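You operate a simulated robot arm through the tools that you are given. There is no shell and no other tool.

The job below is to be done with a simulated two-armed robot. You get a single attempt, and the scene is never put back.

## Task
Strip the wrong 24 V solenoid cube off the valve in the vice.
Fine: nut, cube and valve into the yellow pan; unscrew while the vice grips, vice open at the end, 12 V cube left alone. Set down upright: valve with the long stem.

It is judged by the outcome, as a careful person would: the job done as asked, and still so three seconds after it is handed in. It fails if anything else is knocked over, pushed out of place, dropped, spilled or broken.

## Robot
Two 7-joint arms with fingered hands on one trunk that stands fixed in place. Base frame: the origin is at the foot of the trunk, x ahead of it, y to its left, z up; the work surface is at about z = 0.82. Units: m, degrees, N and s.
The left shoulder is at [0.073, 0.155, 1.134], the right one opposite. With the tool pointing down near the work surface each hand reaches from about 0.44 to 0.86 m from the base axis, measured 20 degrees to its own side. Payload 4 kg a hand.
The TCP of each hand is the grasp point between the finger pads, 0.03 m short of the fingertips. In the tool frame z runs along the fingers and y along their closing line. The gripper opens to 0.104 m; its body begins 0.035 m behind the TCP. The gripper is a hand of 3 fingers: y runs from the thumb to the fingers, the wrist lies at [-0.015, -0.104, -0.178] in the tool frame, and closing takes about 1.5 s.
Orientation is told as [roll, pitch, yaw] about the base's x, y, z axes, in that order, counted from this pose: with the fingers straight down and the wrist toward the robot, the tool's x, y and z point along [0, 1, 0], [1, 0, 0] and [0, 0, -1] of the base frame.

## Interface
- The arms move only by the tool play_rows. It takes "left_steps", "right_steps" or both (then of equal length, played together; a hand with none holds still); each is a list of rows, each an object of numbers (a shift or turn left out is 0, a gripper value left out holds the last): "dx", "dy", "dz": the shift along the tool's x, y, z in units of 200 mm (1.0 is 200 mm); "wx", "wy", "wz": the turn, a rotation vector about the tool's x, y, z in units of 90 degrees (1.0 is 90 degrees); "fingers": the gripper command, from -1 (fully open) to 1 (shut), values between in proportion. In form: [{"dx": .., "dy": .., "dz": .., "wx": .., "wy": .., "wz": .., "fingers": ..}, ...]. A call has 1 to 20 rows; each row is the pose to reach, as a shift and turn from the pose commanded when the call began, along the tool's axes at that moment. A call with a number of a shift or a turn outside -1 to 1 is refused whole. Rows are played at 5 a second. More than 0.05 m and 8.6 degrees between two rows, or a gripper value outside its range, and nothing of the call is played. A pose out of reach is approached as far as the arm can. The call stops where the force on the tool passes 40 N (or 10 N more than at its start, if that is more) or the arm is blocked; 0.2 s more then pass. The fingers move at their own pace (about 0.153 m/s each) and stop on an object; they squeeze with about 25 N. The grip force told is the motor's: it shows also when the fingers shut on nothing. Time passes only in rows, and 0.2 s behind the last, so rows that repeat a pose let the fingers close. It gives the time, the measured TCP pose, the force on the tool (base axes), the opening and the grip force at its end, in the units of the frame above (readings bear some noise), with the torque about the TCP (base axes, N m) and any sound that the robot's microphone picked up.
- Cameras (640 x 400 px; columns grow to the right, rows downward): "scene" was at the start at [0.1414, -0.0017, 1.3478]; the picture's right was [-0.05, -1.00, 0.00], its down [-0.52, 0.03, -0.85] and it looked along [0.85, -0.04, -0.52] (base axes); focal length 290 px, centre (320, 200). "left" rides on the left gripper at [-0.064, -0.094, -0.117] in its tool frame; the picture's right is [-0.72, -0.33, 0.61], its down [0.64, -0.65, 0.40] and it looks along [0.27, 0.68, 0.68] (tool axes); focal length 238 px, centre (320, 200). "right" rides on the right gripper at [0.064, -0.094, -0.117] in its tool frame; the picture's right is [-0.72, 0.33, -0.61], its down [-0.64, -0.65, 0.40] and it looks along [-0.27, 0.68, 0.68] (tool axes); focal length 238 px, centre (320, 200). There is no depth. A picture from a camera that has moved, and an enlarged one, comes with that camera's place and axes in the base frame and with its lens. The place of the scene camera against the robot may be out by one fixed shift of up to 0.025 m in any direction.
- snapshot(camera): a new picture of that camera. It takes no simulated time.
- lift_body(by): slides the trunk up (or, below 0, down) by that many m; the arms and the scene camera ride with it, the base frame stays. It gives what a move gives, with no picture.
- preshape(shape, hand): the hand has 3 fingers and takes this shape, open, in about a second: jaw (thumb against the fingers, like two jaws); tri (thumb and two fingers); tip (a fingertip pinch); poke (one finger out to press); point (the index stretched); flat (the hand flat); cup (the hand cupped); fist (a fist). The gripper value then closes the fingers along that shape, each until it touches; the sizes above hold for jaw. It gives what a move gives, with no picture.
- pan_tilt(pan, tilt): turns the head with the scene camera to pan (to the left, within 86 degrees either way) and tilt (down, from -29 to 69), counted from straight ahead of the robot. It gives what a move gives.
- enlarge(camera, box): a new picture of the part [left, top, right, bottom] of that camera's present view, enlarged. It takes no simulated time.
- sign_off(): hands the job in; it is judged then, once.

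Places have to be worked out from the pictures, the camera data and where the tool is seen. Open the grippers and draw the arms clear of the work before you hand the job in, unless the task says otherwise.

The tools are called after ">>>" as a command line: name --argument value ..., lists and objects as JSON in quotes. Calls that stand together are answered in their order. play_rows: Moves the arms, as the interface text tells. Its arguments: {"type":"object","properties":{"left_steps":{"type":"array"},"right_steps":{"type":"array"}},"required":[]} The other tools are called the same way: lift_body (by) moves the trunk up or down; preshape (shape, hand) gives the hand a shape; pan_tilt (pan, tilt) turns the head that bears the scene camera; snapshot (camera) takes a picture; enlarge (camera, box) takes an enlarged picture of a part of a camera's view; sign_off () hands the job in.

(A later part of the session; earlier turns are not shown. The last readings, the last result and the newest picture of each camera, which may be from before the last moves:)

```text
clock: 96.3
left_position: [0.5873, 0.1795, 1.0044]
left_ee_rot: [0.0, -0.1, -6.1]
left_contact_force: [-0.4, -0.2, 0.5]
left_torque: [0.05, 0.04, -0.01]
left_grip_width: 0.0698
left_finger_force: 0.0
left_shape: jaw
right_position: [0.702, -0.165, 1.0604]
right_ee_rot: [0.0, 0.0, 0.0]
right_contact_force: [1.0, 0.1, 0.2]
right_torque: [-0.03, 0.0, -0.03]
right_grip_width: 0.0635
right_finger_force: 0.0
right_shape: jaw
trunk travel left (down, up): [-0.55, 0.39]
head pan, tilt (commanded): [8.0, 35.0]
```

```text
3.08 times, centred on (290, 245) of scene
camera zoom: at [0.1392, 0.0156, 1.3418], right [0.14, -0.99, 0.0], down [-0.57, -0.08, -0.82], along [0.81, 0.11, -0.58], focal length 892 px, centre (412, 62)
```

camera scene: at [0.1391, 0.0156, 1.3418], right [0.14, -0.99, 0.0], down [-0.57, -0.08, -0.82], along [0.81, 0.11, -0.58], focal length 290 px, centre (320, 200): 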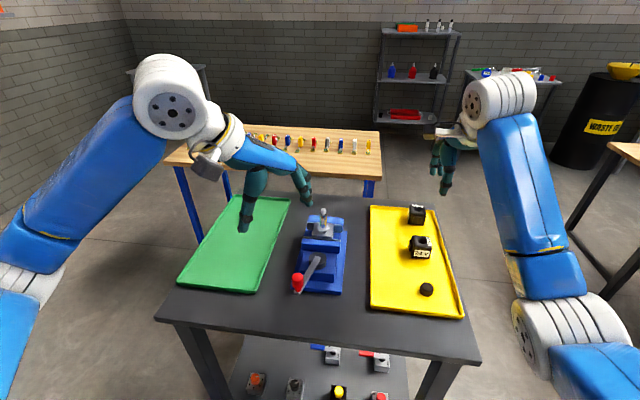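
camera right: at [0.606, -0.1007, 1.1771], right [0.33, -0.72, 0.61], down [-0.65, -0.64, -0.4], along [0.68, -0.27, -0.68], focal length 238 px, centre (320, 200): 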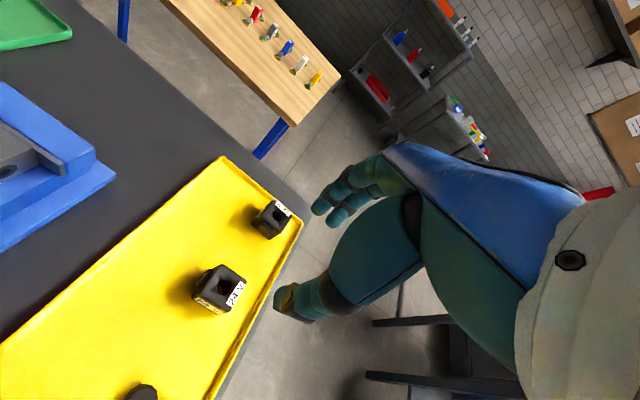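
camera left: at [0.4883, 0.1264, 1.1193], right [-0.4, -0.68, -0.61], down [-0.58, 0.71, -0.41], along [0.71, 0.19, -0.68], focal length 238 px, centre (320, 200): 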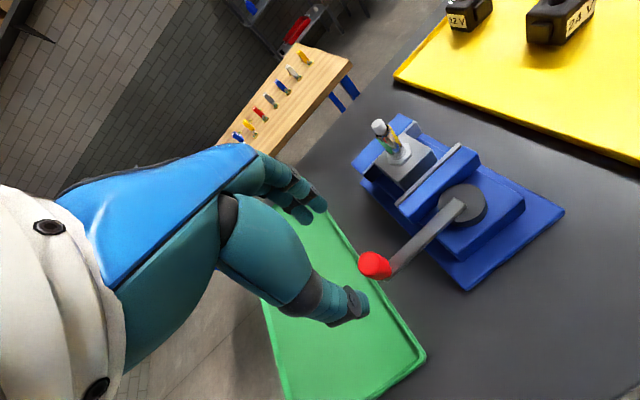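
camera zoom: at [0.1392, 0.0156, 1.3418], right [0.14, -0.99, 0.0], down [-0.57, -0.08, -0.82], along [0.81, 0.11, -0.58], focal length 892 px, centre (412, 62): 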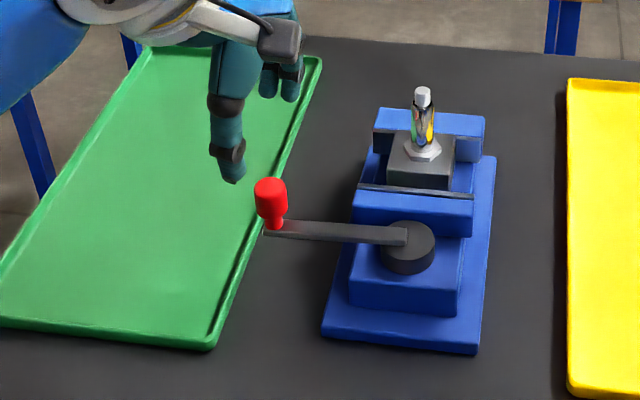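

I'll zoom in to pin down the knob position and the jaw gap from this angle.

>>> enlarge --camera "left" --box '[330, 110, 530, 290]'

>>> enlarge --camera "left" --box '[340, 230, 420, 290]'

```text
2.22 times, centred on (430, 200) of left
camera zoom: at [0.4883, 0.1264, 1.1193], right [-0.4, -0.68, -0.61], down [-0.58, 0.71, -0.41], along [0.71, 0.19, -0.68], focal length 530 px, centre (76, 200)
```

zoom: 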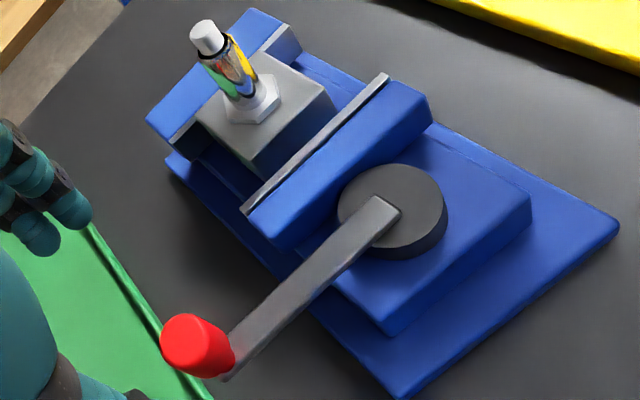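

```text
6.67 times, centred on (380, 260) of left
camera zoom: at [0.4883, 0.1264, 1.1193], right [-0.4, -0.68, -0.61], down [-0.58, 0.71, -0.41], along [0.71, 0.19, -0.68], focal length 1589 px, centre (-80, -200)
```

zoom: 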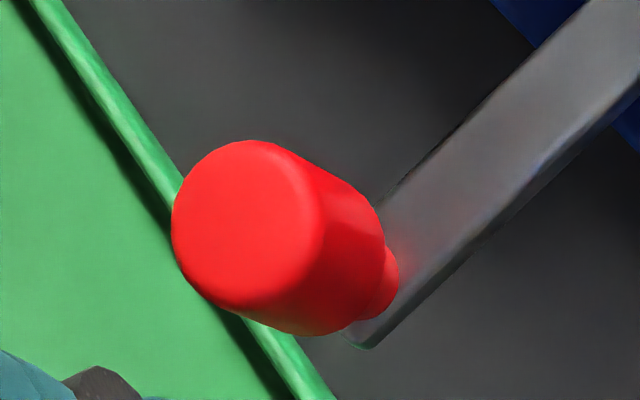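

The knob is at about (0.588, 0.178) and the jaw already stands roughly 1 cm clear of the block. I'll descend, regrip, and push in +x to find out whether there is more travel.

>>> play_rows --left_steps '[{"dz": 0.1}, {"dz": 0.2}, {"dz": 0.28}, {"dz": 0.332}, {"dz": 0.332}, {"dz": 0.332, "fingers": 0.3}, {"dz": 0.332, "fingers": 1}, {"dz": 0.332, "fingers": 1}, {"dz": 0.332, "fingers": 1}]'

>>> enlarge --camera "left" --box '[240, 160, 440, 300]'

```text
clock: 98.3
left_position: [0.5876, 0.1794, 0.9362]
left_ee_rot: [0.0, -0.1, -6.2]
left_contact_force: [0.5, 0.2, -1.6]
left_torque: [0.0, -0.03, 0.04]
left_grip_width: 0.0139
left_finger_force: 25.1
left_shape: jaw
right_position: [0.701, -0.1648, 1.0601]
right_ee_rot: [0.0, 0.0, -0.1]
right_contact_force: [-0.4, -0.3, 0.2]
right_torque: [0.02, 0.03, 0.01]
right_grip_width: 0.0636
right_finger_force: 0.1
right_shape: jaw
trunk travel left (down, up): [-0.55, 0.39]
head pan, tilt (commanded): [8.0, 35.0]
```

```text
2.86 times, centred on (340, 230) of left
camera zoom: at [0.4884, 0.1264, 1.0526], right [-0.4, -0.68, -0.61], down [-0.58, 0.71, -0.4], along [0.71, 0.19, -0.68], focal length 681 px, centre (263, 114)
```

zoom: 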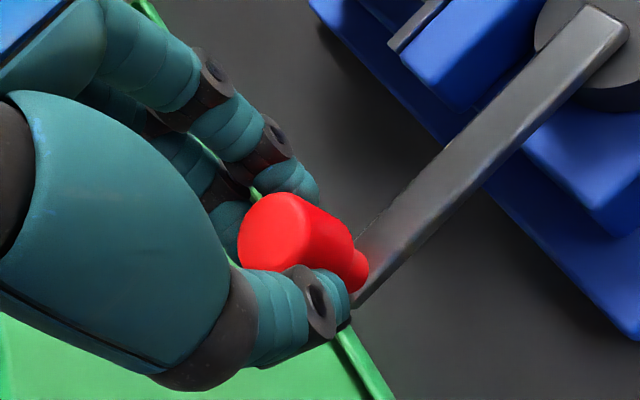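

Grip is solid. I'll push about 14 mm in +x along the arc and read the force.

>>> play_rows --left_steps '[{"dx": 0.002, "dy": 0.017}, {"dx": 0.003, "dy": 0.034}, {"dx": 0.005, "dy": 0.051}, {"dx": 0.006, "dy": 0.068}, {"dx": 0.006, "dy": 0.068}]'

>>> enlarge --camera "left" --box '[240, 160, 440, 300]'

>>> enlarge --camera "scene" --box '[210, 180, 370, 310]'

```text
clock: 99.5
left_position: [0.5993, 0.1781, 0.938]
left_ee_rot: [0.0, -0.1, -6.2]
left_contact_force: [-23.7, 2.0, -4.8]
left_torque: [0.02, 0.59, 0.02]
left_grip_width: 0.0129
left_finger_force: 25.0
left_shape: jaw
right_position: [0.698, -0.1658, 1.0628]
right_ee_rot: [0.0, -0.3, 0.0]
right_contact_force: [0.1, -0.4, -0.1]
right_torque: [0.01, -0.01, 0.0]
right_grip_width: 0.0633
right_finger_force: 0.0
right_shape: jaw
trunk travel left (down, up): [-0.55, 0.39]
head pan, tilt (commanded): [8.0, 35.0]
```

```text
2.86 times, centred on (340, 230) of left
camera zoom: at [0.4991, 0.126, 1.0535], right [-0.4, -0.68, -0.61], down [-0.58, 0.71, -0.41], along [0.71, 0.19, -0.68], focal length 681 px, centre (263, 114)
```

zoom: 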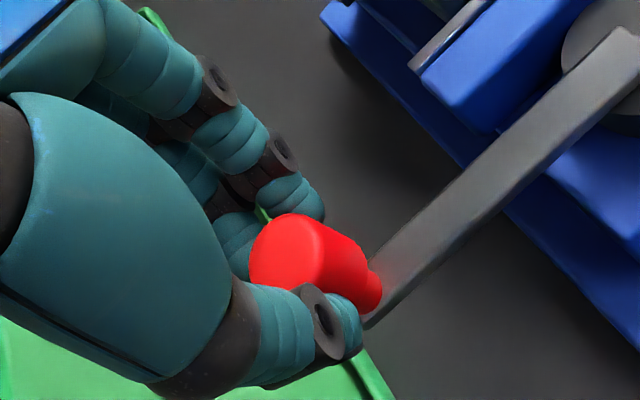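

```text
3.08 times, centred on (290, 245) of scene
camera zoom: at [0.1341, 0.0163, 1.3422], right [0.14, -0.99, 0.0], down [-0.57, -0.08, -0.82], along [0.81, 0.11, -0.57], focal length 892 px, centre (412, 62)
```

zoom: 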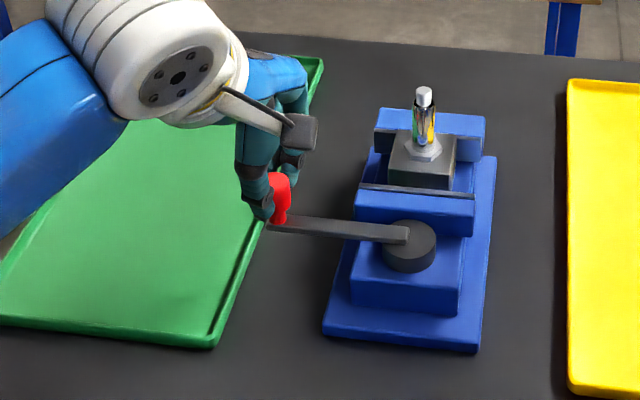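

A 24 N reaction with no lever movement, against a 7 N free drag, means the open stop is reached at about 90°. I'll relax the push, release the knob, and lift the left hand clear.

>>> play_rows --left_steps '[{"dy": -0.02}, {"dy": -0.035}, {"dy": -0.035}, {"dy": -0.035, "fingers": 0.2}, {"dy": -0.035, "fingers": -0.35}, {"dy": -0.035, "fingers": -0.35}, {"dy": -0.035, "dz": -0.1}, {"dy": -0.035, "dz": -0.25}, {"dy": -0.035, "dz": -0.45}, {"dy": -0.035, "dz": -0.65}]'

>>> snapshot --camera "left"

>>> enlarge --camera "scene" --box '[270, 190, 370, 300]'

```text
clock: 101.7
left_position: [0.5925, 0.1799, 1.0671]
left_ee_rot: [0.0, -0.1, -6.3]
left_contact_force: [0.7, 0.2, -1.1]
left_torque: [0.02, 0.0, 0.0]
left_grip_width: 0.0697
left_finger_force: 0.1
left_shape: jaw
right_position: [0.701, -0.1659, 1.06]
right_ee_rot: [0.0, 0.0, 0.1]
right_contact_force: [-0.3, -0.6, 0.8]
right_torque: [0.0, -0.01, 0.01]
right_grip_width: 0.0637
right_finger_force: 0.0
right_shape: jaw
trunk travel left (down, up): [-0.55, 0.39]
head pan, tilt (commanded): [8.0, 35.0]
```

```text
taken
camera left: at [0.4927, 0.1264, 1.1834], right [-0.4, -0.68, -0.62], down [-0.58, 0.71, -0.4], along [0.71, 0.19, -0.68], focal length 238 px, centre (320, 200)
```

left: 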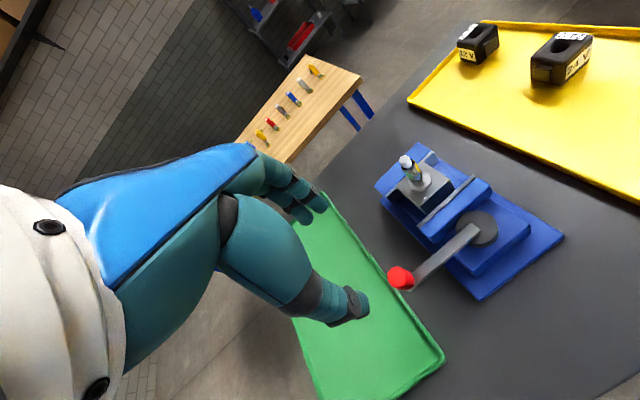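

```text
3.64 times, centred on (320, 245) of scene
camera zoom: at [0.1391, 0.0147, 1.3418], right [0.14, -0.99, 0.0], down [-0.57, -0.08, -0.82], along [0.81, 0.11, -0.58], focal length 1054 px, centre (320, 36)
```

zoom: 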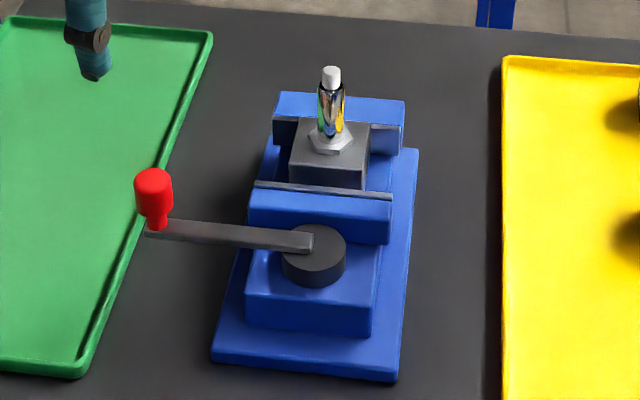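

The lever stays open and the valve stands upright between the parted jaws. I'll zoom on the valve from here, then retract the left hand to its side.

>>> enlarge --camera "left" --box '[360, 130, 500, 240]'

>>> play_rows --left_steps '[{"dx": 0.1, "dy": -0.03, "dz": -0.06}, {"dx": 0.2, "dy": -0.06, "dz": -0.12}, {"dx": 0.3, "dy": -0.1, "dz": -0.2}, {"dx": 0.42, "dy": -0.14, "dz": -0.28}, {"dx": 0.54, "dy": -0.18, "dz": -0.36}, {"dx": 0.66, "dy": -0.22, "dz": -0.42}, {"dx": 0.66, "dy": -0.22, "dz": -0.42}]'

>>> snapshot --camera "left"

```text
3.64 times, centred on (430, 185) of left
camera zoom: at [0.4927, 0.1264, 1.1834], right [-0.4, -0.68, -0.62], down [-0.58, 0.71, -0.4], along [0.71, 0.19, -0.68], focal length 867 px, centre (-80, 254)
```

zoom: 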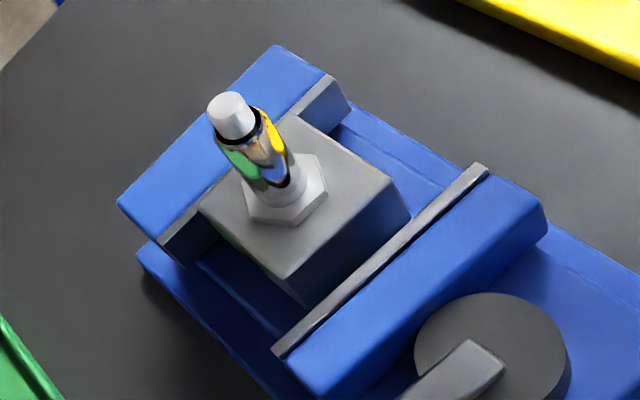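

```text
clock: 103.3
left_position: [0.5634, 0.3167, 1.1499]
left_ee_rot: [0.0, 0.0, -6.1]
left_contact_force: [0.3, 0.1, -0.2]
left_torque: [0.0, 0.01, 0.03]
left_grip_width: 0.0699
left_finger_force: 0.0
left_shape: jaw
right_position: [0.702, -0.1659, 1.0598]
right_ee_rot: [0.0, 0.1, 0.1]
right_contact_force: [0.4, 0.7, -1.1]
right_torque: [-0.02, 0.02, -0.01]
right_grip_width: 0.0637
right_finger_force: 0.1
right_shape: jaw
trunk travel left (down, up): [-0.55, 0.39]
head pan, tilt (commanded): [8.0, 35.0]
```

```text
taken
camera left: at [0.4651, 0.2628, 1.2664], right [-0.4, -0.68, -0.61], down [-0.58, 0.71, -0.4], along [0.71, 0.19, -0.68], focal length 238 px, centre (320, 200)
```

left: 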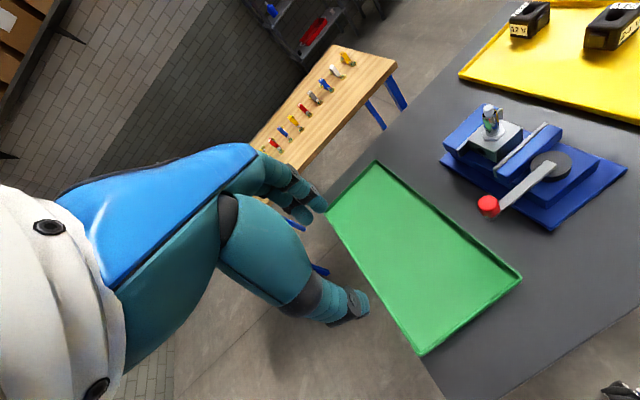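

Left arm is parked. The bare stem is at (0.6765, 0.080) with its top at 0.957, the hex at about 0.90 and the block top near 0.893. I'll bring the right hand over it, yawed 30°, with a small opening.

>>> play_rows --right_steps '[{"dx": 0.1, "dy": -0.014, "wz": -0.037, "fingers": -0.1}, {"dx": 0.2, "dy": -0.027, "wz": -0.074}, {"dx": 0.3, "dy": -0.041, "wz": -0.111}, {"dx": 0.4, "dy": -0.054, "wz": -0.148}, {"dx": 0.5, "dy": -0.068, "wz": -0.185}, {"dx": 0.6, "dy": -0.082, "wz": -0.222}, {"dx": 0.7, "dy": -0.095, "wz": -0.259}, {"dx": 0.8, "dy": -0.109, "wz": -0.296}, {"dx": 0.9, "dy": -0.1225, "wz": -0.333}]'

>>> play_rows --right_steps '[{"dx": 0.072, "dy": 0.041}, {"dx": 0.143, "dy": 0.082}, {"dx": 0.215, "dy": 0.124}, {"dx": 0.286, "dy": 0.165}, {"dx": 0.286, "dy": 0.165}]'

>>> enlarge --camera "right" --box '[160, 170, 380, 330]'

>>> enlarge --camera "left" --box '[420, 40, 620, 190]'

```text
clock: 105.3
left_position: [0.5638, 0.3157, 1.1494]
left_ee_rot: [0.0, -0.1, -6.1]
left_contact_force: [0.5, -0.4, 0.1]
left_torque: [0.02, -0.02, -0.02]
left_grip_width: 0.0697
left_finger_force: 0.0
left_shape: jaw
right_position: [0.6748, 0.0161, 1.0613]
right_ee_rot: [0.1, 0.1, 30.0]
right_contact_force: [0.8, 0.2, -0.4]
right_torque: [-0.03, 0.0, 0.0]
right_grip_width: 0.0579
right_finger_force: 0.1
right_shape: jaw
trunk travel left (down, up): [-0.55, 0.39]
head pan, tilt (commanded): [8.0, 35.0]
```

```text
clock: 106.5
left_position: [0.5638, 0.3144, 1.1497]
left_ee_rot: [0.0, -0.1, -6.1]
left_contact_force: [1.2, 0.1, -1.0]
left_torque: [-0.01, 0.01, 0.0]
left_grip_width: 0.0698
left_finger_force: 0.0
left_shape: jaw
right_position: [0.6762, 0.0806, 1.0606]
right_ee_rot: [-0.1, 0.1, 30.0]
right_contact_force: [0.4, -0.8, -0.6]
right_torque: [-0.03, -0.04, -0.05]
right_grip_width: 0.0574
right_finger_force: 0.1
right_shape: jaw
trunk travel left (down, up): [-0.55, 0.39]
head pan, tilt (commanded): [8.0, 35.0]
```

```text
2.50 times, centred on (270, 250) of right
camera zoom: at [0.5617, 0.0888, 1.1775], right [0.64, -0.46, 0.61], down [-0.24, -0.88, -0.4], along [0.73, 0.11, -0.68], focal length 596 px, centre (445, 75)
```

zoom: 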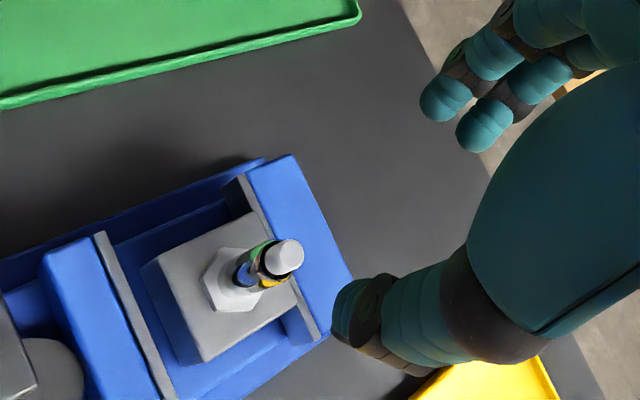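

```text
2.67 times, centred on (520, 115) of left
camera zoom: at [0.465, 0.2625, 1.2664], right [-0.4, -0.68, -0.61], down [-0.58, 0.71, -0.4], along [0.71, 0.19, -0.68], focal length 636 px, centre (-213, 427)
```

zoom: 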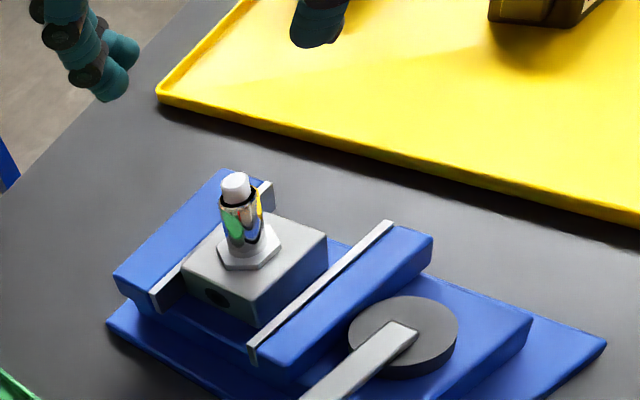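

The stem is centred under the hand at (0.6755, 0.0805), with the hex top near 0.905. I'll descend to TCP 0.945 so the tips stay just above the hex.

>>> play_rows --right_steps '[{"dz": 0.12}, {"dz": 0.24}, {"dz": 0.36}, {"dz": 0.46}, {"dz": 0.54}, {"dz": 0.578}, {"dz": 0.578}]'

>>> enlarge --camera "right" --box '[200, 150, 380, 300]'

>>> enlarge --camera "left" --box '[440, 60, 560, 170]'

>>> enlarge --camera "scene" --box '[270, 170, 380, 270]'

```text
clock: 108.1
left_position: [0.564, 0.316, 1.1494]
left_ee_rot: [-0.1, -0.1, -6.1]
left_contact_force: [0.0, -0.6, -0.5]
left_torque: [0.0, 0.0, -0.06]
left_grip_width: 0.07
left_finger_force: 0.1
left_shape: jaw
right_position: [0.6735, 0.0813, 0.946]
right_ee_rot: [0.0, 0.0, 29.9]
right_contact_force: [-0.1, 0.0, -0.7]
right_torque: [-0.01, 0.04, 0.0]
right_grip_width: 0.0575
right_finger_force: 0.1
right_shape: jaw
trunk travel left (down, up): [-0.55, 0.39]
head pan, tilt (commanded): [8.0, 35.0]
```

```text
2.67 times, centred on (290, 225) of right
camera zoom: at [0.5604, 0.0888, 1.062], right [0.64, -0.46, 0.61], down [-0.24, -0.88, -0.4], along [0.73, 0.11, -0.68], focal length 636 px, centre (400, 133)
```

zoom: 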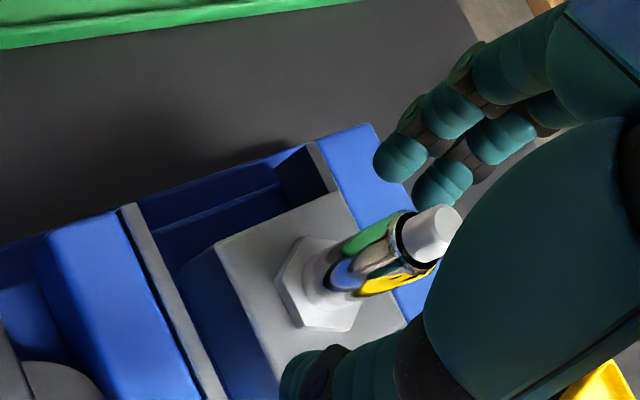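

```text
3.64 times, centred on (500, 115) of left
camera zoom: at [0.4649, 0.2628, 1.2664], right [-0.4, -0.68, -0.61], down [-0.58, 0.71, -0.41], along [0.71, 0.19, -0.68], focal length 867 px, centre (-334, 509)
```

zoom: 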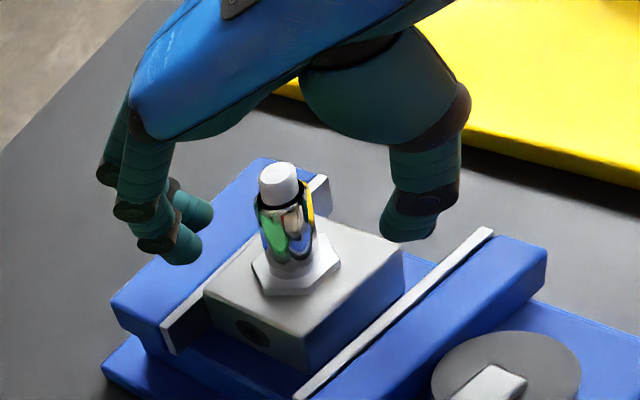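

```text
4.00 times, centred on (325, 220) of scene
camera zoom: at [0.1392, 0.0172, 1.3418], right [0.14, -0.99, 0.0], down [-0.57, -0.08, -0.82], along [0.81, 0.11, -0.58], focal length 1160 px, centre (300, 120)
```

zoom: 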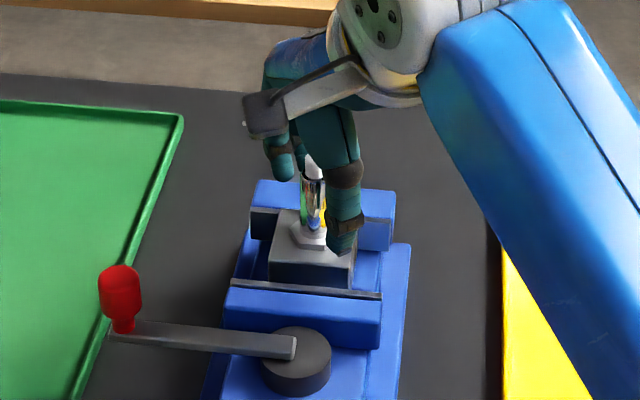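

The fingers straddle the stem just above the hex. I'll close on it and check the grip before lifting.

>>> play_rows --right_steps '[{"fingers": 0.3}, {"fingers": 0.6}, {"fingers": 1}, {"fingers": 1}, {"fingers": 1}, {"fingers": 1}]'

>>> enlarge --camera "right" --box '[200, 150, 380, 300]'

>>> enlarge --camera "left" --box '[440, 60, 560, 170]'

```text
clock: 109.5
left_position: [0.5639, 0.3159, 1.1499]
left_ee_rot: [0.0, -0.1, -6.2]
left_contact_force: [-0.6, 0.6, 1.0]
left_torque: [0.0, 0.02, 0.01]
left_grip_width: 0.0699
left_finger_force: 0.0
left_shape: jaw
right_position: [0.6747, 0.0801, 0.9455]
right_ee_rot: [0.0, 0.0, 30.0]
right_contact_force: [-1.7, 0.6, 0.3]
right_torque: [0.02, 0.03, 0.0]
right_grip_width: 0.0085
right_finger_force: 25.0
right_shape: jaw
trunk travel left (down, up): [-0.55, 0.39]
head pan, tilt (commanded): [8.0, 35.0]
```

```text
2.67 times, centred on (290, 225) of right
camera zoom: at [0.5603, 0.089, 1.0621], right [0.64, -0.46, 0.61], down [-0.24, -0.88, -0.4], along [0.73, 0.11, -0.68], focal length 636 px, centre (400, 133)
```

zoom: 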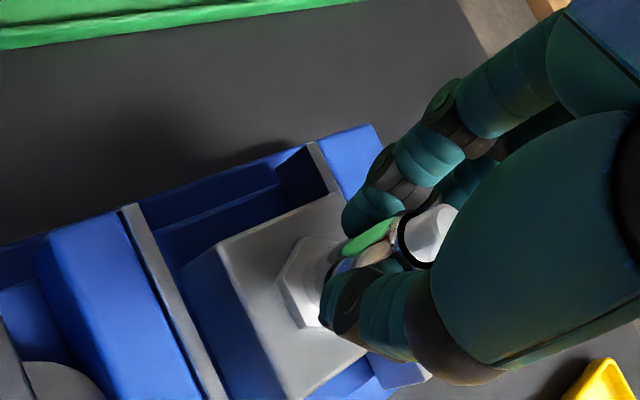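

```text
3.64 times, centred on (500, 115) of left
camera zoom: at [0.4648, 0.2629, 1.2664], right [-0.4, -0.68, -0.61], down [-0.58, 0.71, -0.41], along [0.71, 0.19, -0.68], focal length 867 px, centre (-334, 509)
```

zoom: 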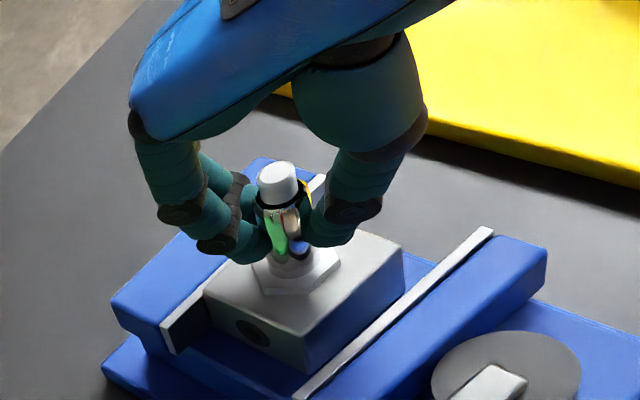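

The stem is gripped at 25 N. I'll lift slowly by about 1.5 cm and check that the valve comes up straight.

>>> play_rows --right_steps '[{"dz": -0.015}, {"dz": -0.03}, {"dz": -0.045}, {"dz": -0.06}, {"dz": -0.075}, {"dz": -0.075}]'

>>> enlarge --camera "left" --box '[440, 60, 560, 170]'

>>> enlarge --camera "scene" --box '[270, 170, 380, 270]'

```text
clock: 110.9
left_position: [0.5651, 0.3161, 1.1492]
left_ee_rot: [0.0, -0.1, -6.2]
left_contact_force: [-0.4, -0.2, 0.2]
left_torque: [0.0, 0.01, 0.04]
left_grip_width: 0.0696
left_finger_force: 0.0
left_shape: jaw
right_position: [0.6756, 0.0806, 0.9608]
right_ee_rot: [0.0, 0.1, 29.9]
right_contact_force: [-0.4, 0.8, -2.5]
right_torque: [0.01, 0.03, 0.01]
right_grip_width: 0.0086
right_finger_force: 25.0
right_shape: jaw
trunk travel left (down, up): [-0.55, 0.39]
head pan, tilt (commanded): [8.0, 35.0]
```

```text
3.64 times, centred on (500, 115) of left
camera zoom: at [0.4654, 0.2628, 1.2662], right [-0.4, -0.68, -0.61], down [-0.58, 0.71, -0.4], along [0.71, 0.19, -0.68], focal length 867 px, centre (-334, 509)
```

zoom: 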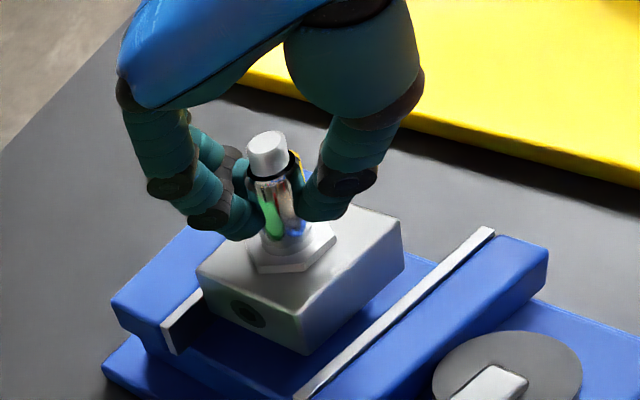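

```text
4.00 times, centred on (325, 220) of scene
camera zoom: at [0.14, 0.0173, 1.3417], right [0.14, -0.99, 0.0], down [-0.57, -0.08, -0.82], along [0.81, 0.11, -0.58], focal length 1160 px, centre (300, 120)
```

zoom: 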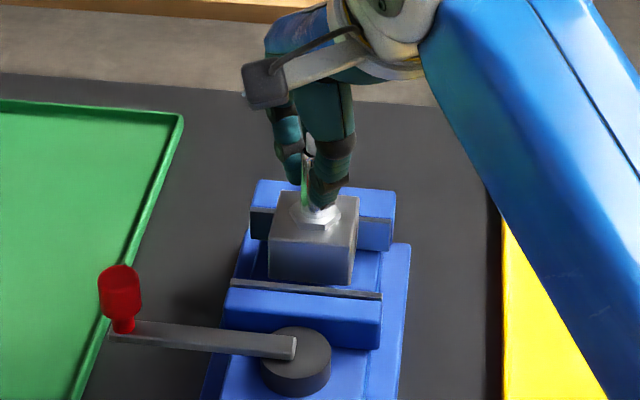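

The valve rises straight with about 2.5 N of weight and no binding. I'll lift it well clear of the jaws.

>>> play_rows --right_steps '[{"dz": -0.05}, {"dz": -0.1}, {"dz": -0.16}, {"dz": -0.22}, {"dz": -0.28}, {"dz": -0.34}, {"dz": -0.4}, {"dz": -0.46}, {"dz": -0.5}, {"dz": -0.5}]'

>>> enlarge --camera "left" --box '[420, 0, 620, 170]'

>>> enlarge --camera "right" --box '[160, 150, 380, 330]'

>>> enlarge --camera "scene" --box '[270, 100, 440, 270]'

```text
clock: 113.1
left_position: [0.5647, 0.3162, 1.1496]
left_ee_rot: [0.1, 0.0, -6.2]
left_contact_force: [-0.2, 0.6, -0.3]
left_torque: [0.0, -0.01, 0.01]
left_grip_width: 0.0696
left_finger_force: 0.0
left_shape: jaw
right_position: [0.6752, 0.0814, 1.0607]
right_ee_rot: [0.0, 0.0, 30.0]
right_contact_force: [-0.2, -0.3, -3.7]
right_torque: [-0.01, 0.01, 0.03]
right_grip_width: 0.0085
right_finger_force: 24.7
right_shape: jaw
trunk travel left (down, up): [-0.55, 0.39]
head pan, tilt (commanded): [8.0, 35.0]
```

```text
2.35 times, centred on (520, 85) of left
camera zoom: at [0.4655, 0.2627, 1.2661], right [-0.4, -0.68, -0.61], down [-0.58, 0.71, -0.4], along [0.71, 0.19, -0.68], focal length 561 px, centre (-151, 471)
```

zoom: 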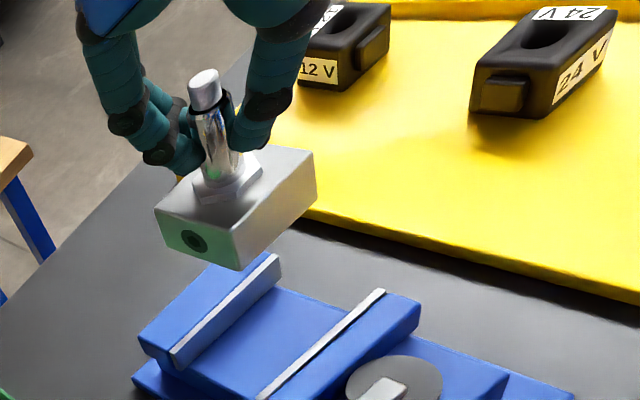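

```text
2.22 times, centred on (270, 240) of right
camera zoom: at [0.5621, 0.0897, 1.1775], right [0.64, -0.46, 0.61], down [-0.25, -0.88, -0.4], along [0.73, 0.11, -0.68], focal length 530 px, centre (431, 111)
```

zoom: 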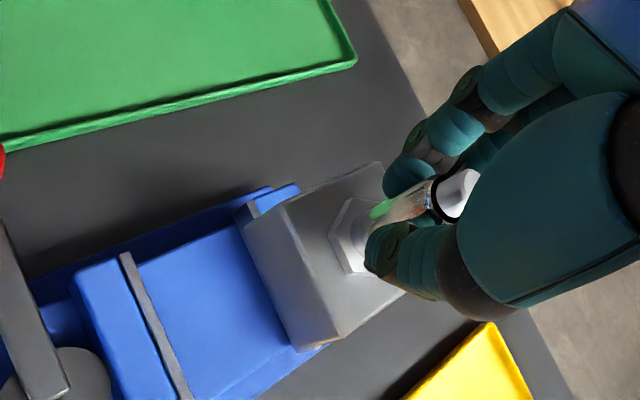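

```text
2.35 times, centred on (355, 185) of scene
camera zoom: at [0.1402, 0.0173, 1.3416], right [0.14, -0.99, 0.0], down [-0.57, -0.08, -0.82], along [0.81, 0.11, -0.58], focal length 682 px, centre (238, 235)
```

zoom: 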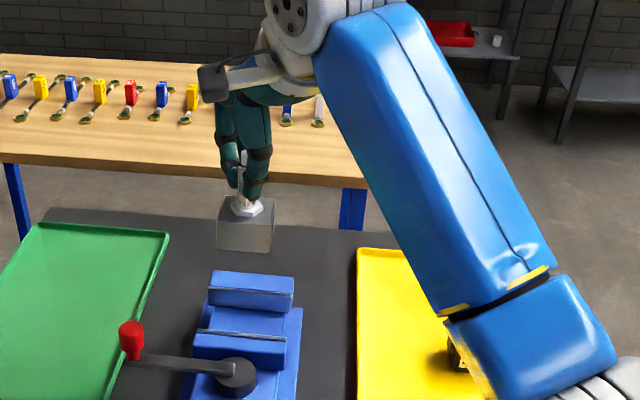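

The valve hangs straight and clear above the open vice. I'll carry it smoothly over the pan to above (0.62, −0.098), a spot free of the nut and the cubes.

>>> play_rows --right_steps '[{"dx": -0.03, "dy": -0.03}, {"dx": -0.08, "dy": -0.085}, {"dx": -0.15, "dy": -0.16}, {"dx": -0.22, "dy": -0.236}, {"dx": -0.29, "dy": -0.312}, {"dx": -0.36, "dy": -0.387}, {"dx": -0.43, "dy": -0.4625}, {"dx": -0.5, "dy": -0.538}, {"dx": -0.56, "dy": -0.602}, {"dx": -0.61, "dy": -0.656}, {"dx": -0.6375, "dy": -0.6857}, {"dx": -0.6375, "dy": -0.6857}]'

>>> snapshot --camera "right"

>>> enlarge --camera "scene" --box '[330, 140, 500, 330]'

>>> snapshot --camera "left"

```text
clock: 115.7
left_position: [0.5636, 0.3154, 1.1501]
left_ee_rot: [0.1, -0.2, -6.2]
left_contact_force: [1.3, -0.5, -0.5]
left_torque: [0.01, 0.0, 0.02]
left_grip_width: 0.0697
left_finger_force: 0.0
left_shape: jaw
right_position: [0.6214, -0.0977, 1.0612]
right_ee_rot: [0.0, -0.1, 30.0]
right_contact_force: [-0.2, -0.1, -2.8]
right_torque: [0.01, -0.02, -0.02]
right_grip_width: 0.0085
right_finger_force: 24.9
right_shape: jaw
trunk travel left (down, up): [-0.55, 0.39]
head pan, tilt (commanded): [8.0, 35.0]
```

```text
taken
camera right: at [0.5066, -0.0898, 1.1776], right [0.64, -0.46, 0.61], down [-0.24, -0.88, -0.4], along [0.73, 0.11, -0.68], focal length 238 px, centre (320, 200)
```

right: 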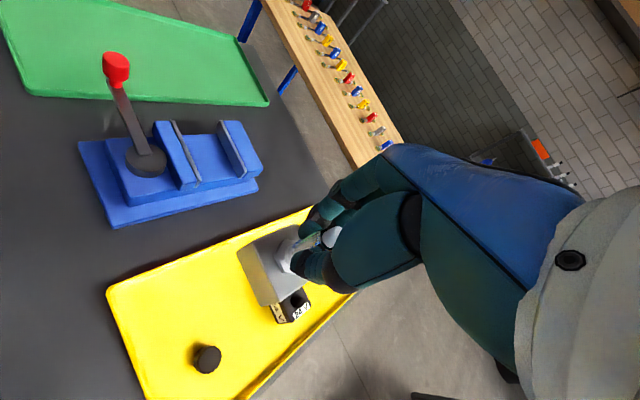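

```text
2.11 times, centred on (415, 235) of scene
camera zoom: at [0.1399, 0.0161, 1.3417], right [0.14, -0.99, 0.0], down [-0.57, -0.08, -0.82], along [0.81, 0.11, -0.58], focal length 610 px, centre (120, 126)
```

zoom: 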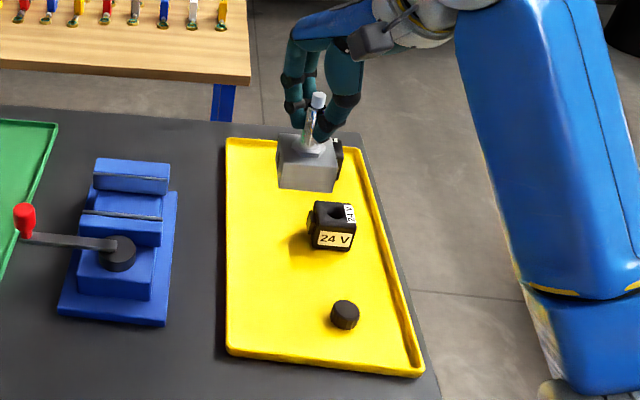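

```text
taken
camera left: at [0.4654, 0.2627, 1.2662], right [-0.4, -0.68, -0.61], down [-0.58, 0.71, -0.4], along [0.71, 0.19, -0.68], focal length 238 px, centre (320, 200)
```

left: 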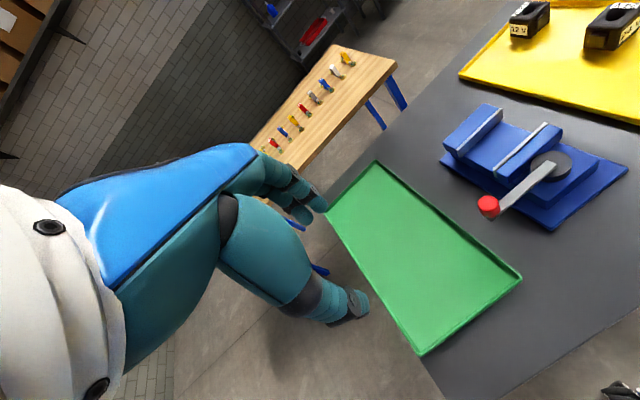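

Valve is over the clear spot. I'll zoom in to judge whether it hangs plumb before lowering.

>>> enlarge --camera "scene" --box '[390, 155, 450, 215]'

>>> enlarge --camera "right" --box '[180, 190, 380, 390]'

```text
6.67 times, centred on (420, 185) of scene
camera zoom: at [0.1399, 0.0161, 1.3417], right [0.14, -0.99, 0.0], down [-0.57, -0.08, -0.82], along [0.81, 0.11, -0.58], focal length 1933 px, centre (-347, 300)
```

zoom: 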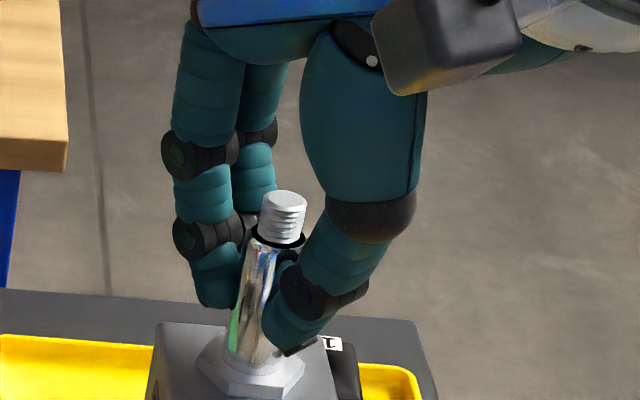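

```text
2.00 times, centred on (280, 290) of right
camera zoom: at [0.5066, -0.0898, 1.1776], right [0.64, -0.46, 0.61], down [-0.24, -0.88, -0.4], along [0.73, 0.11, -0.68], focal length 477 px, centre (400, 20)
```

zoom: 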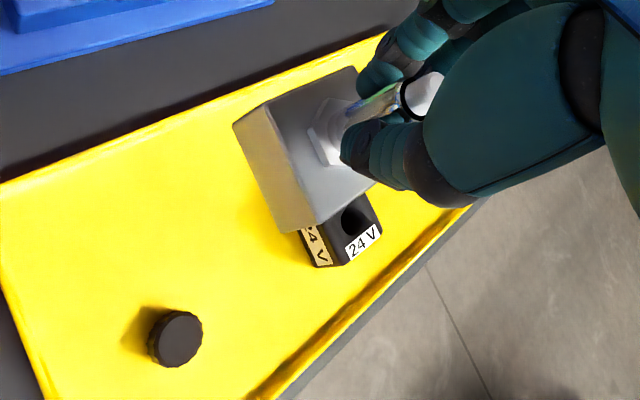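

The stem is plumb to within about 2°. I'll lower to just above the floor, then in small steps until contact.

>>> play_rows --right_steps '[{"dz": 0.1}, {"dz": 0.22}, {"dz": 0.34}, {"dz": 0.46}, {"dz": 0.56}, {"dz": 0.64}, {"dz": 0.7}, {"dz": 0.7}]'

>>> enlarge --camera "scene" --box '[360, 190, 470, 320]'

>>> snapshot --camera "right"

```text
clock: 117.5
left_position: [0.5632, 0.3149, 1.1494]
left_ee_rot: [0.0, -0.1, -6.3]
left_contact_force: [-0.1, 0.2, -0.4]
left_torque: [0.02, 0.02, -0.02]
left_grip_width: 0.0696
left_finger_force: 0.2
left_shape: jaw
right_position: [0.6214, -0.0991, 0.9205]
right_ee_rot: [0.1, 0.0, 30.1]
right_contact_force: [-0.1, 0.1, -3.3]
right_torque: [0.0, 0.0, 0.0]
right_grip_width: 0.0085
right_finger_force: 25.0
right_shape: jaw
trunk travel left (down, up): [-0.55, 0.39]
head pan, tilt (commanded): [8.0, 35.0]
```

```text
3.08 times, centred on (415, 255) of scene
camera zoom: at [0.1396, 0.0159, 1.3417], right [0.14, -0.99, 0.0], down [-0.57, -0.08, -0.82], along [0.81, 0.11, -0.58], focal length 892 px, centre (28, 31)
```

zoom: 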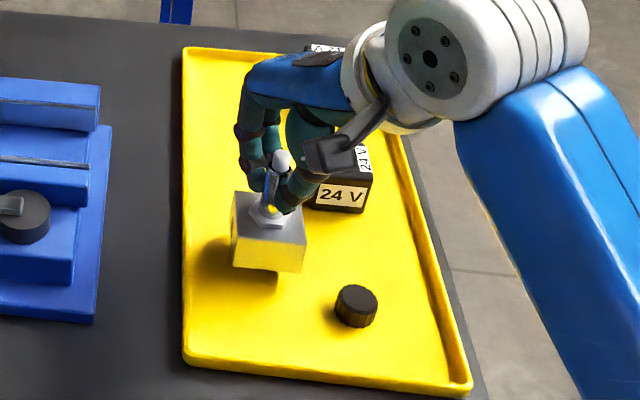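

```text
taken
camera right: at [0.5072, -0.0909, 1.0365], right [0.64, -0.46, 0.61], down [-0.24, -0.88, -0.4], along [0.73, 0.11, -0.68], focal length 238 px, centre (320, 200)
```

right: 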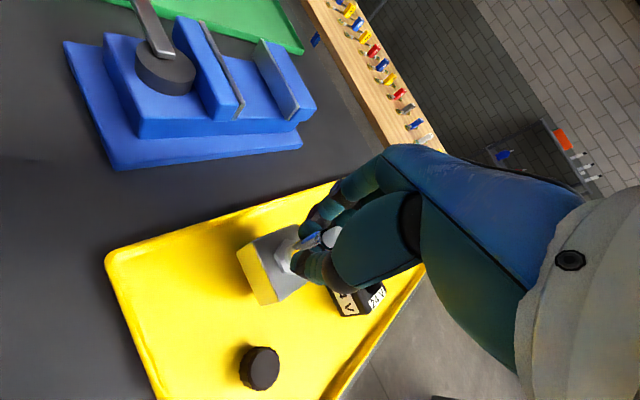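

Clear of the nut and cube. I'll lower in 2 mm steps until contact shows.

>>> play_rows --right_steps '[{"dz": 0.015}, {"dz": 0.03}, {"dz": 0.045}, {"dz": 0.055}, {"dz": 0.065}]'

```text
clock: 118.7
left_position: [0.5635, 0.3146, 1.1491]
left_ee_rot: [0.0, -0.1, -6.2]
left_contact_force: [1.5, 0.6, -0.3]
left_torque: [-0.01, -0.01, 0.0]
left_grip_width: 0.0698
left_finger_force: 0.1
left_shape: jaw
right_position: [0.6222, -0.0978, 0.9079]
right_ee_rot: [0.0, 0.0, 29.9]
right_contact_force: [0.2, 0.7, -4.0]
right_torque: [0.02, -0.02, -0.03]
right_grip_width: 0.0083
right_finger_force: 24.9
right_shape: jaw
trunk travel left (down, up): [-0.55, 0.39]
head pan, tilt (commanded): [8.0, 35.0]
```

No contact yet at 0.908. I'll continue in 1.5 mm steps.

>>> play_rows --right_steps '[{"dz": 0.0075}, {"dz": 0.015}, {"dz": 0.0225}]'

```text
clock: 119.5
left_position: [0.5627, 0.315, 1.1513]
left_ee_rot: [0.0, 0.0, -6.2]
left_contact_force: [-0.9, -0.2, -0.4]
left_torque: [0.01, 0.01, -0.01]
left_grip_width: 0.0698
left_finger_force: 0.0
left_shape: jaw
right_position: [0.6209, -0.098, 0.9049]
right_ee_rot: [0.0, -0.1, 30.0]
right_contact_force: [-1.3, -0.9, 5.1]
right_torque: [-0.02, -0.02, 0.0]
right_grip_width: 0.0086
right_finger_force: 24.9
right_shape: jaw
trunk travel left (down, up): [-0.55, 0.39]
head pan, tilt (commanded): [8.0, 35.0]
```

Contact: the load flipped from −3.5 to +5 N. I'll press 1 mm more to seat the block flat, and look at it before releasing.

>>> play_rows --right_steps '[{"dz": 0.005}, {"dz": 0.005}]'

>>> enlarge --camera "scene" --box '[370, 210, 450, 300]'

>>> enlarge --camera "right" --box '[200, 180, 380, 340]'

```text
clock: 120.1
left_position: [0.562, 0.3149, 1.1514]
left_ee_rot: [0.1, -0.2, -6.2]
left_contact_force: [-0.5, 0.6, -0.3]
left_torque: [0.01, 0.01, 0.0]
left_grip_width: 0.0698
left_finger_force: 0.1
left_shape: jaw
right_position: [0.6206, -0.0972, 0.9042]
right_ee_rot: [0.0, -0.2, 30.0]
right_contact_force: [1.0, -1.1, 11.4]
right_torque: [-0.04, -0.1, 0.03]
right_grip_width: 0.0089
right_finger_force: 25.1
right_shape: jaw
trunk travel left (down, up): [-0.55, 0.39]
head pan, tilt (commanded): [8.0, 35.0]
```

```text
4.44 times, centred on (410, 255) of scene
camera zoom: at [0.1367, 0.0157, 1.3422], right [0.14, -0.99, 0.0], down [-0.57, -0.08, -0.82], along [0.81, 0.11, -0.57], focal length 1289 px, centre (-80, -44)
```

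zoom: 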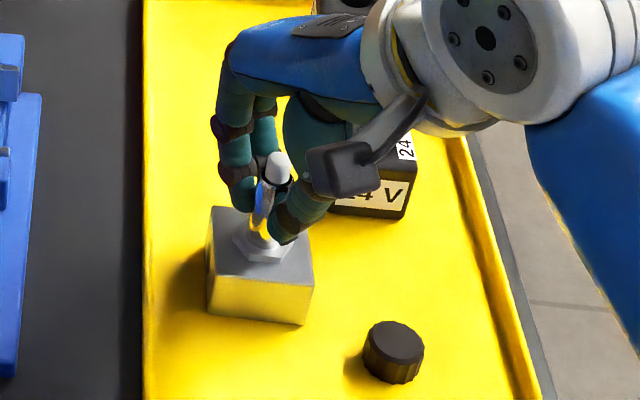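

```text
2.50 times, centred on (290, 260) of right
camera zoom: at [0.5052, -0.0898, 1.0202], right [0.64, -0.46, 0.62], down [-0.24, -0.88, -0.41], along [0.73, 0.11, -0.68], focal length 596 px, centre (395, 50)
```

zoom: 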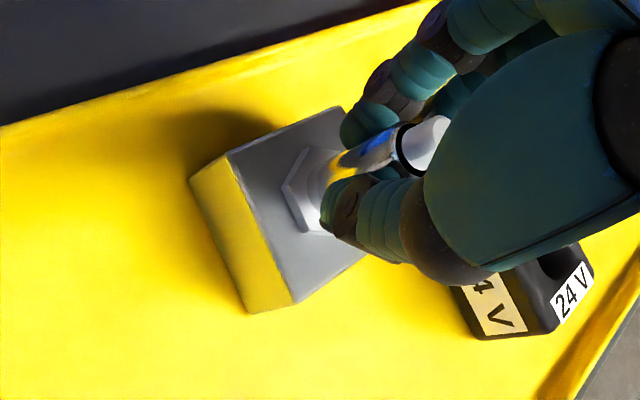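

The valve stands flat on the pan floor. I'll ease the press, open the fingers evenly, and rise straight up.

>>> play_rows --right_steps '[{"dz": -0.006}, {"dz": -0.006, "fingers": 0.7}, {"dz": -0.006, "fingers": 0.4}, {"dz": -0.006, "fingers": 0.1}, {"dz": -0.006, "fingers": 0.0}, {"dz": -0.006, "fingers": 0.0}]'

>>> enlarge --camera "right" --box '[200, 180, 380, 340]'

>>> enlarge --camera "scene" --box '[370, 210, 450, 300]'

```text
clock: 121.5
left_position: [0.5653, 0.3159, 1.1503]
left_ee_rot: [0.0, -0.1, -6.2]
left_contact_force: [0.2, -0.7, -0.7]
left_torque: [0.01, 0.03, -0.01]
left_grip_width: 0.0699
left_finger_force: 0.1
left_shape: jaw
right_position: [0.6207, -0.0975, 0.9044]
right_ee_rot: [0.0, 0.0, 30.0]
right_contact_force: [-0.4, -0.2, 0.2]
right_torque: [0.02, -0.03, 0.01]
right_grip_width: 0.0514
right_finger_force: 0.1
right_shape: jaw
trunk travel left (down, up): [-0.55, 0.39]
head pan, tilt (commanded): [8.0, 35.0]
```

```text
2.50 times, centred on (290, 260) of right
camera zoom: at [0.5065, -0.0895, 1.0199], right [0.64, -0.46, 0.61], down [-0.24, -0.88, -0.4], along [0.73, 0.11, -0.68], focal length 596 px, centre (395, 50)
```

zoom: 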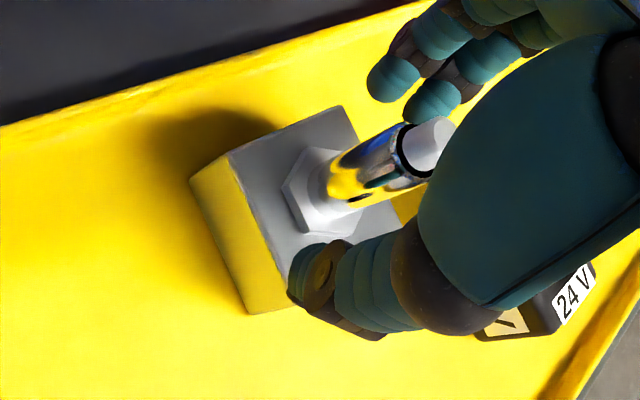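

```text
4.44 times, centred on (410, 255) of scene
camera zoom: at [0.1391, 0.016, 1.3418], right [0.14, -0.99, 0.0], down [-0.57, -0.08, -0.82], along [0.81, 0.11, -0.58], focal length 1289 px, centre (-80, -44)
```

zoom: 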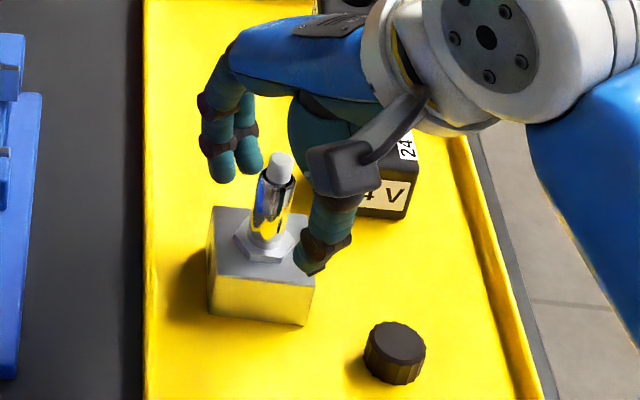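

Released cleanly and the valve stands upright. I'll rise straight up well above the stem, then swing the right arm to its side.

>>> play_rows --right_steps '[{"dz": -0.04}, {"dz": -0.1}, {"dz": -0.18}, {"dz": -0.28}, {"dz": -0.4}, {"dz": -0.55}, {"dz": -0.7}, {"dz": -0.85}, {"dz": -1.0}, {"dz": -1.0}]'

>>> snapshot --camera "right"

>>> snapshot --camera "scene"

```text
clock: 123.7
left_position: [0.5638, 0.3149, 1.1487]
left_ee_rot: [0.0, -0.1, -6.2]
left_contact_force: [-1.1, -0.3, 0.0]
left_torque: [0.01, -0.02, 0.0]
left_grip_width: 0.07
left_finger_force: 0.0
left_shape: jaw
right_position: [0.6199, -0.0979, 1.1034]
right_ee_rot: [0.1, 0.0, 30.1]
right_contact_force: [0.2, 0.1, 0.4]
right_torque: [0.0, 0.01, 0.01]
right_grip_width: 0.0514
right_finger_force: 0.0
right_shape: jaw
trunk travel left (down, up): [-0.55, 0.39]
head pan, tilt (commanded): [8.0, 35.0]
```

```text
taken
camera right: at [0.5063, -0.0908, 1.2196], right [0.64, -0.46, 0.61], down [-0.24, -0.88, -0.4], along [0.73, 0.11, -0.68], focal length 238 px, centre (320, 200)
```

right: 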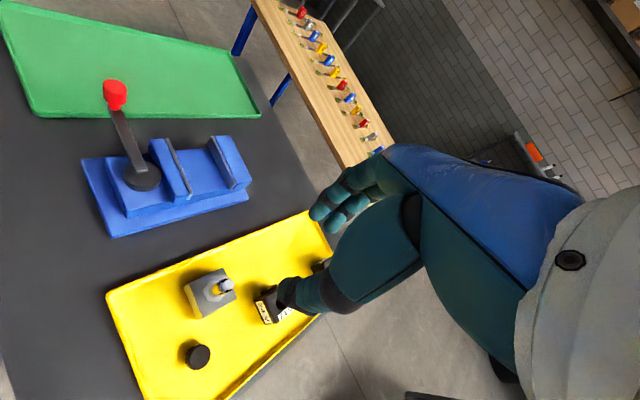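

```text
taken
camera scene: at [0.1393, 0.016, 1.3418], right [0.14, -0.99, 0.0], down [-0.57, -0.08, -0.82], along [0.81, 0.11, -0.58], focal length 290 px, centre (320, 200)
```

scene: 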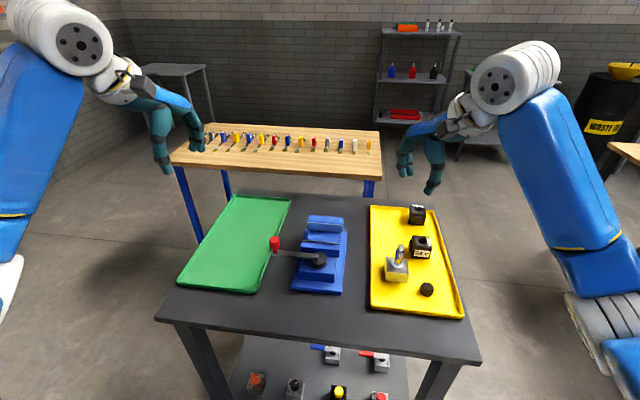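

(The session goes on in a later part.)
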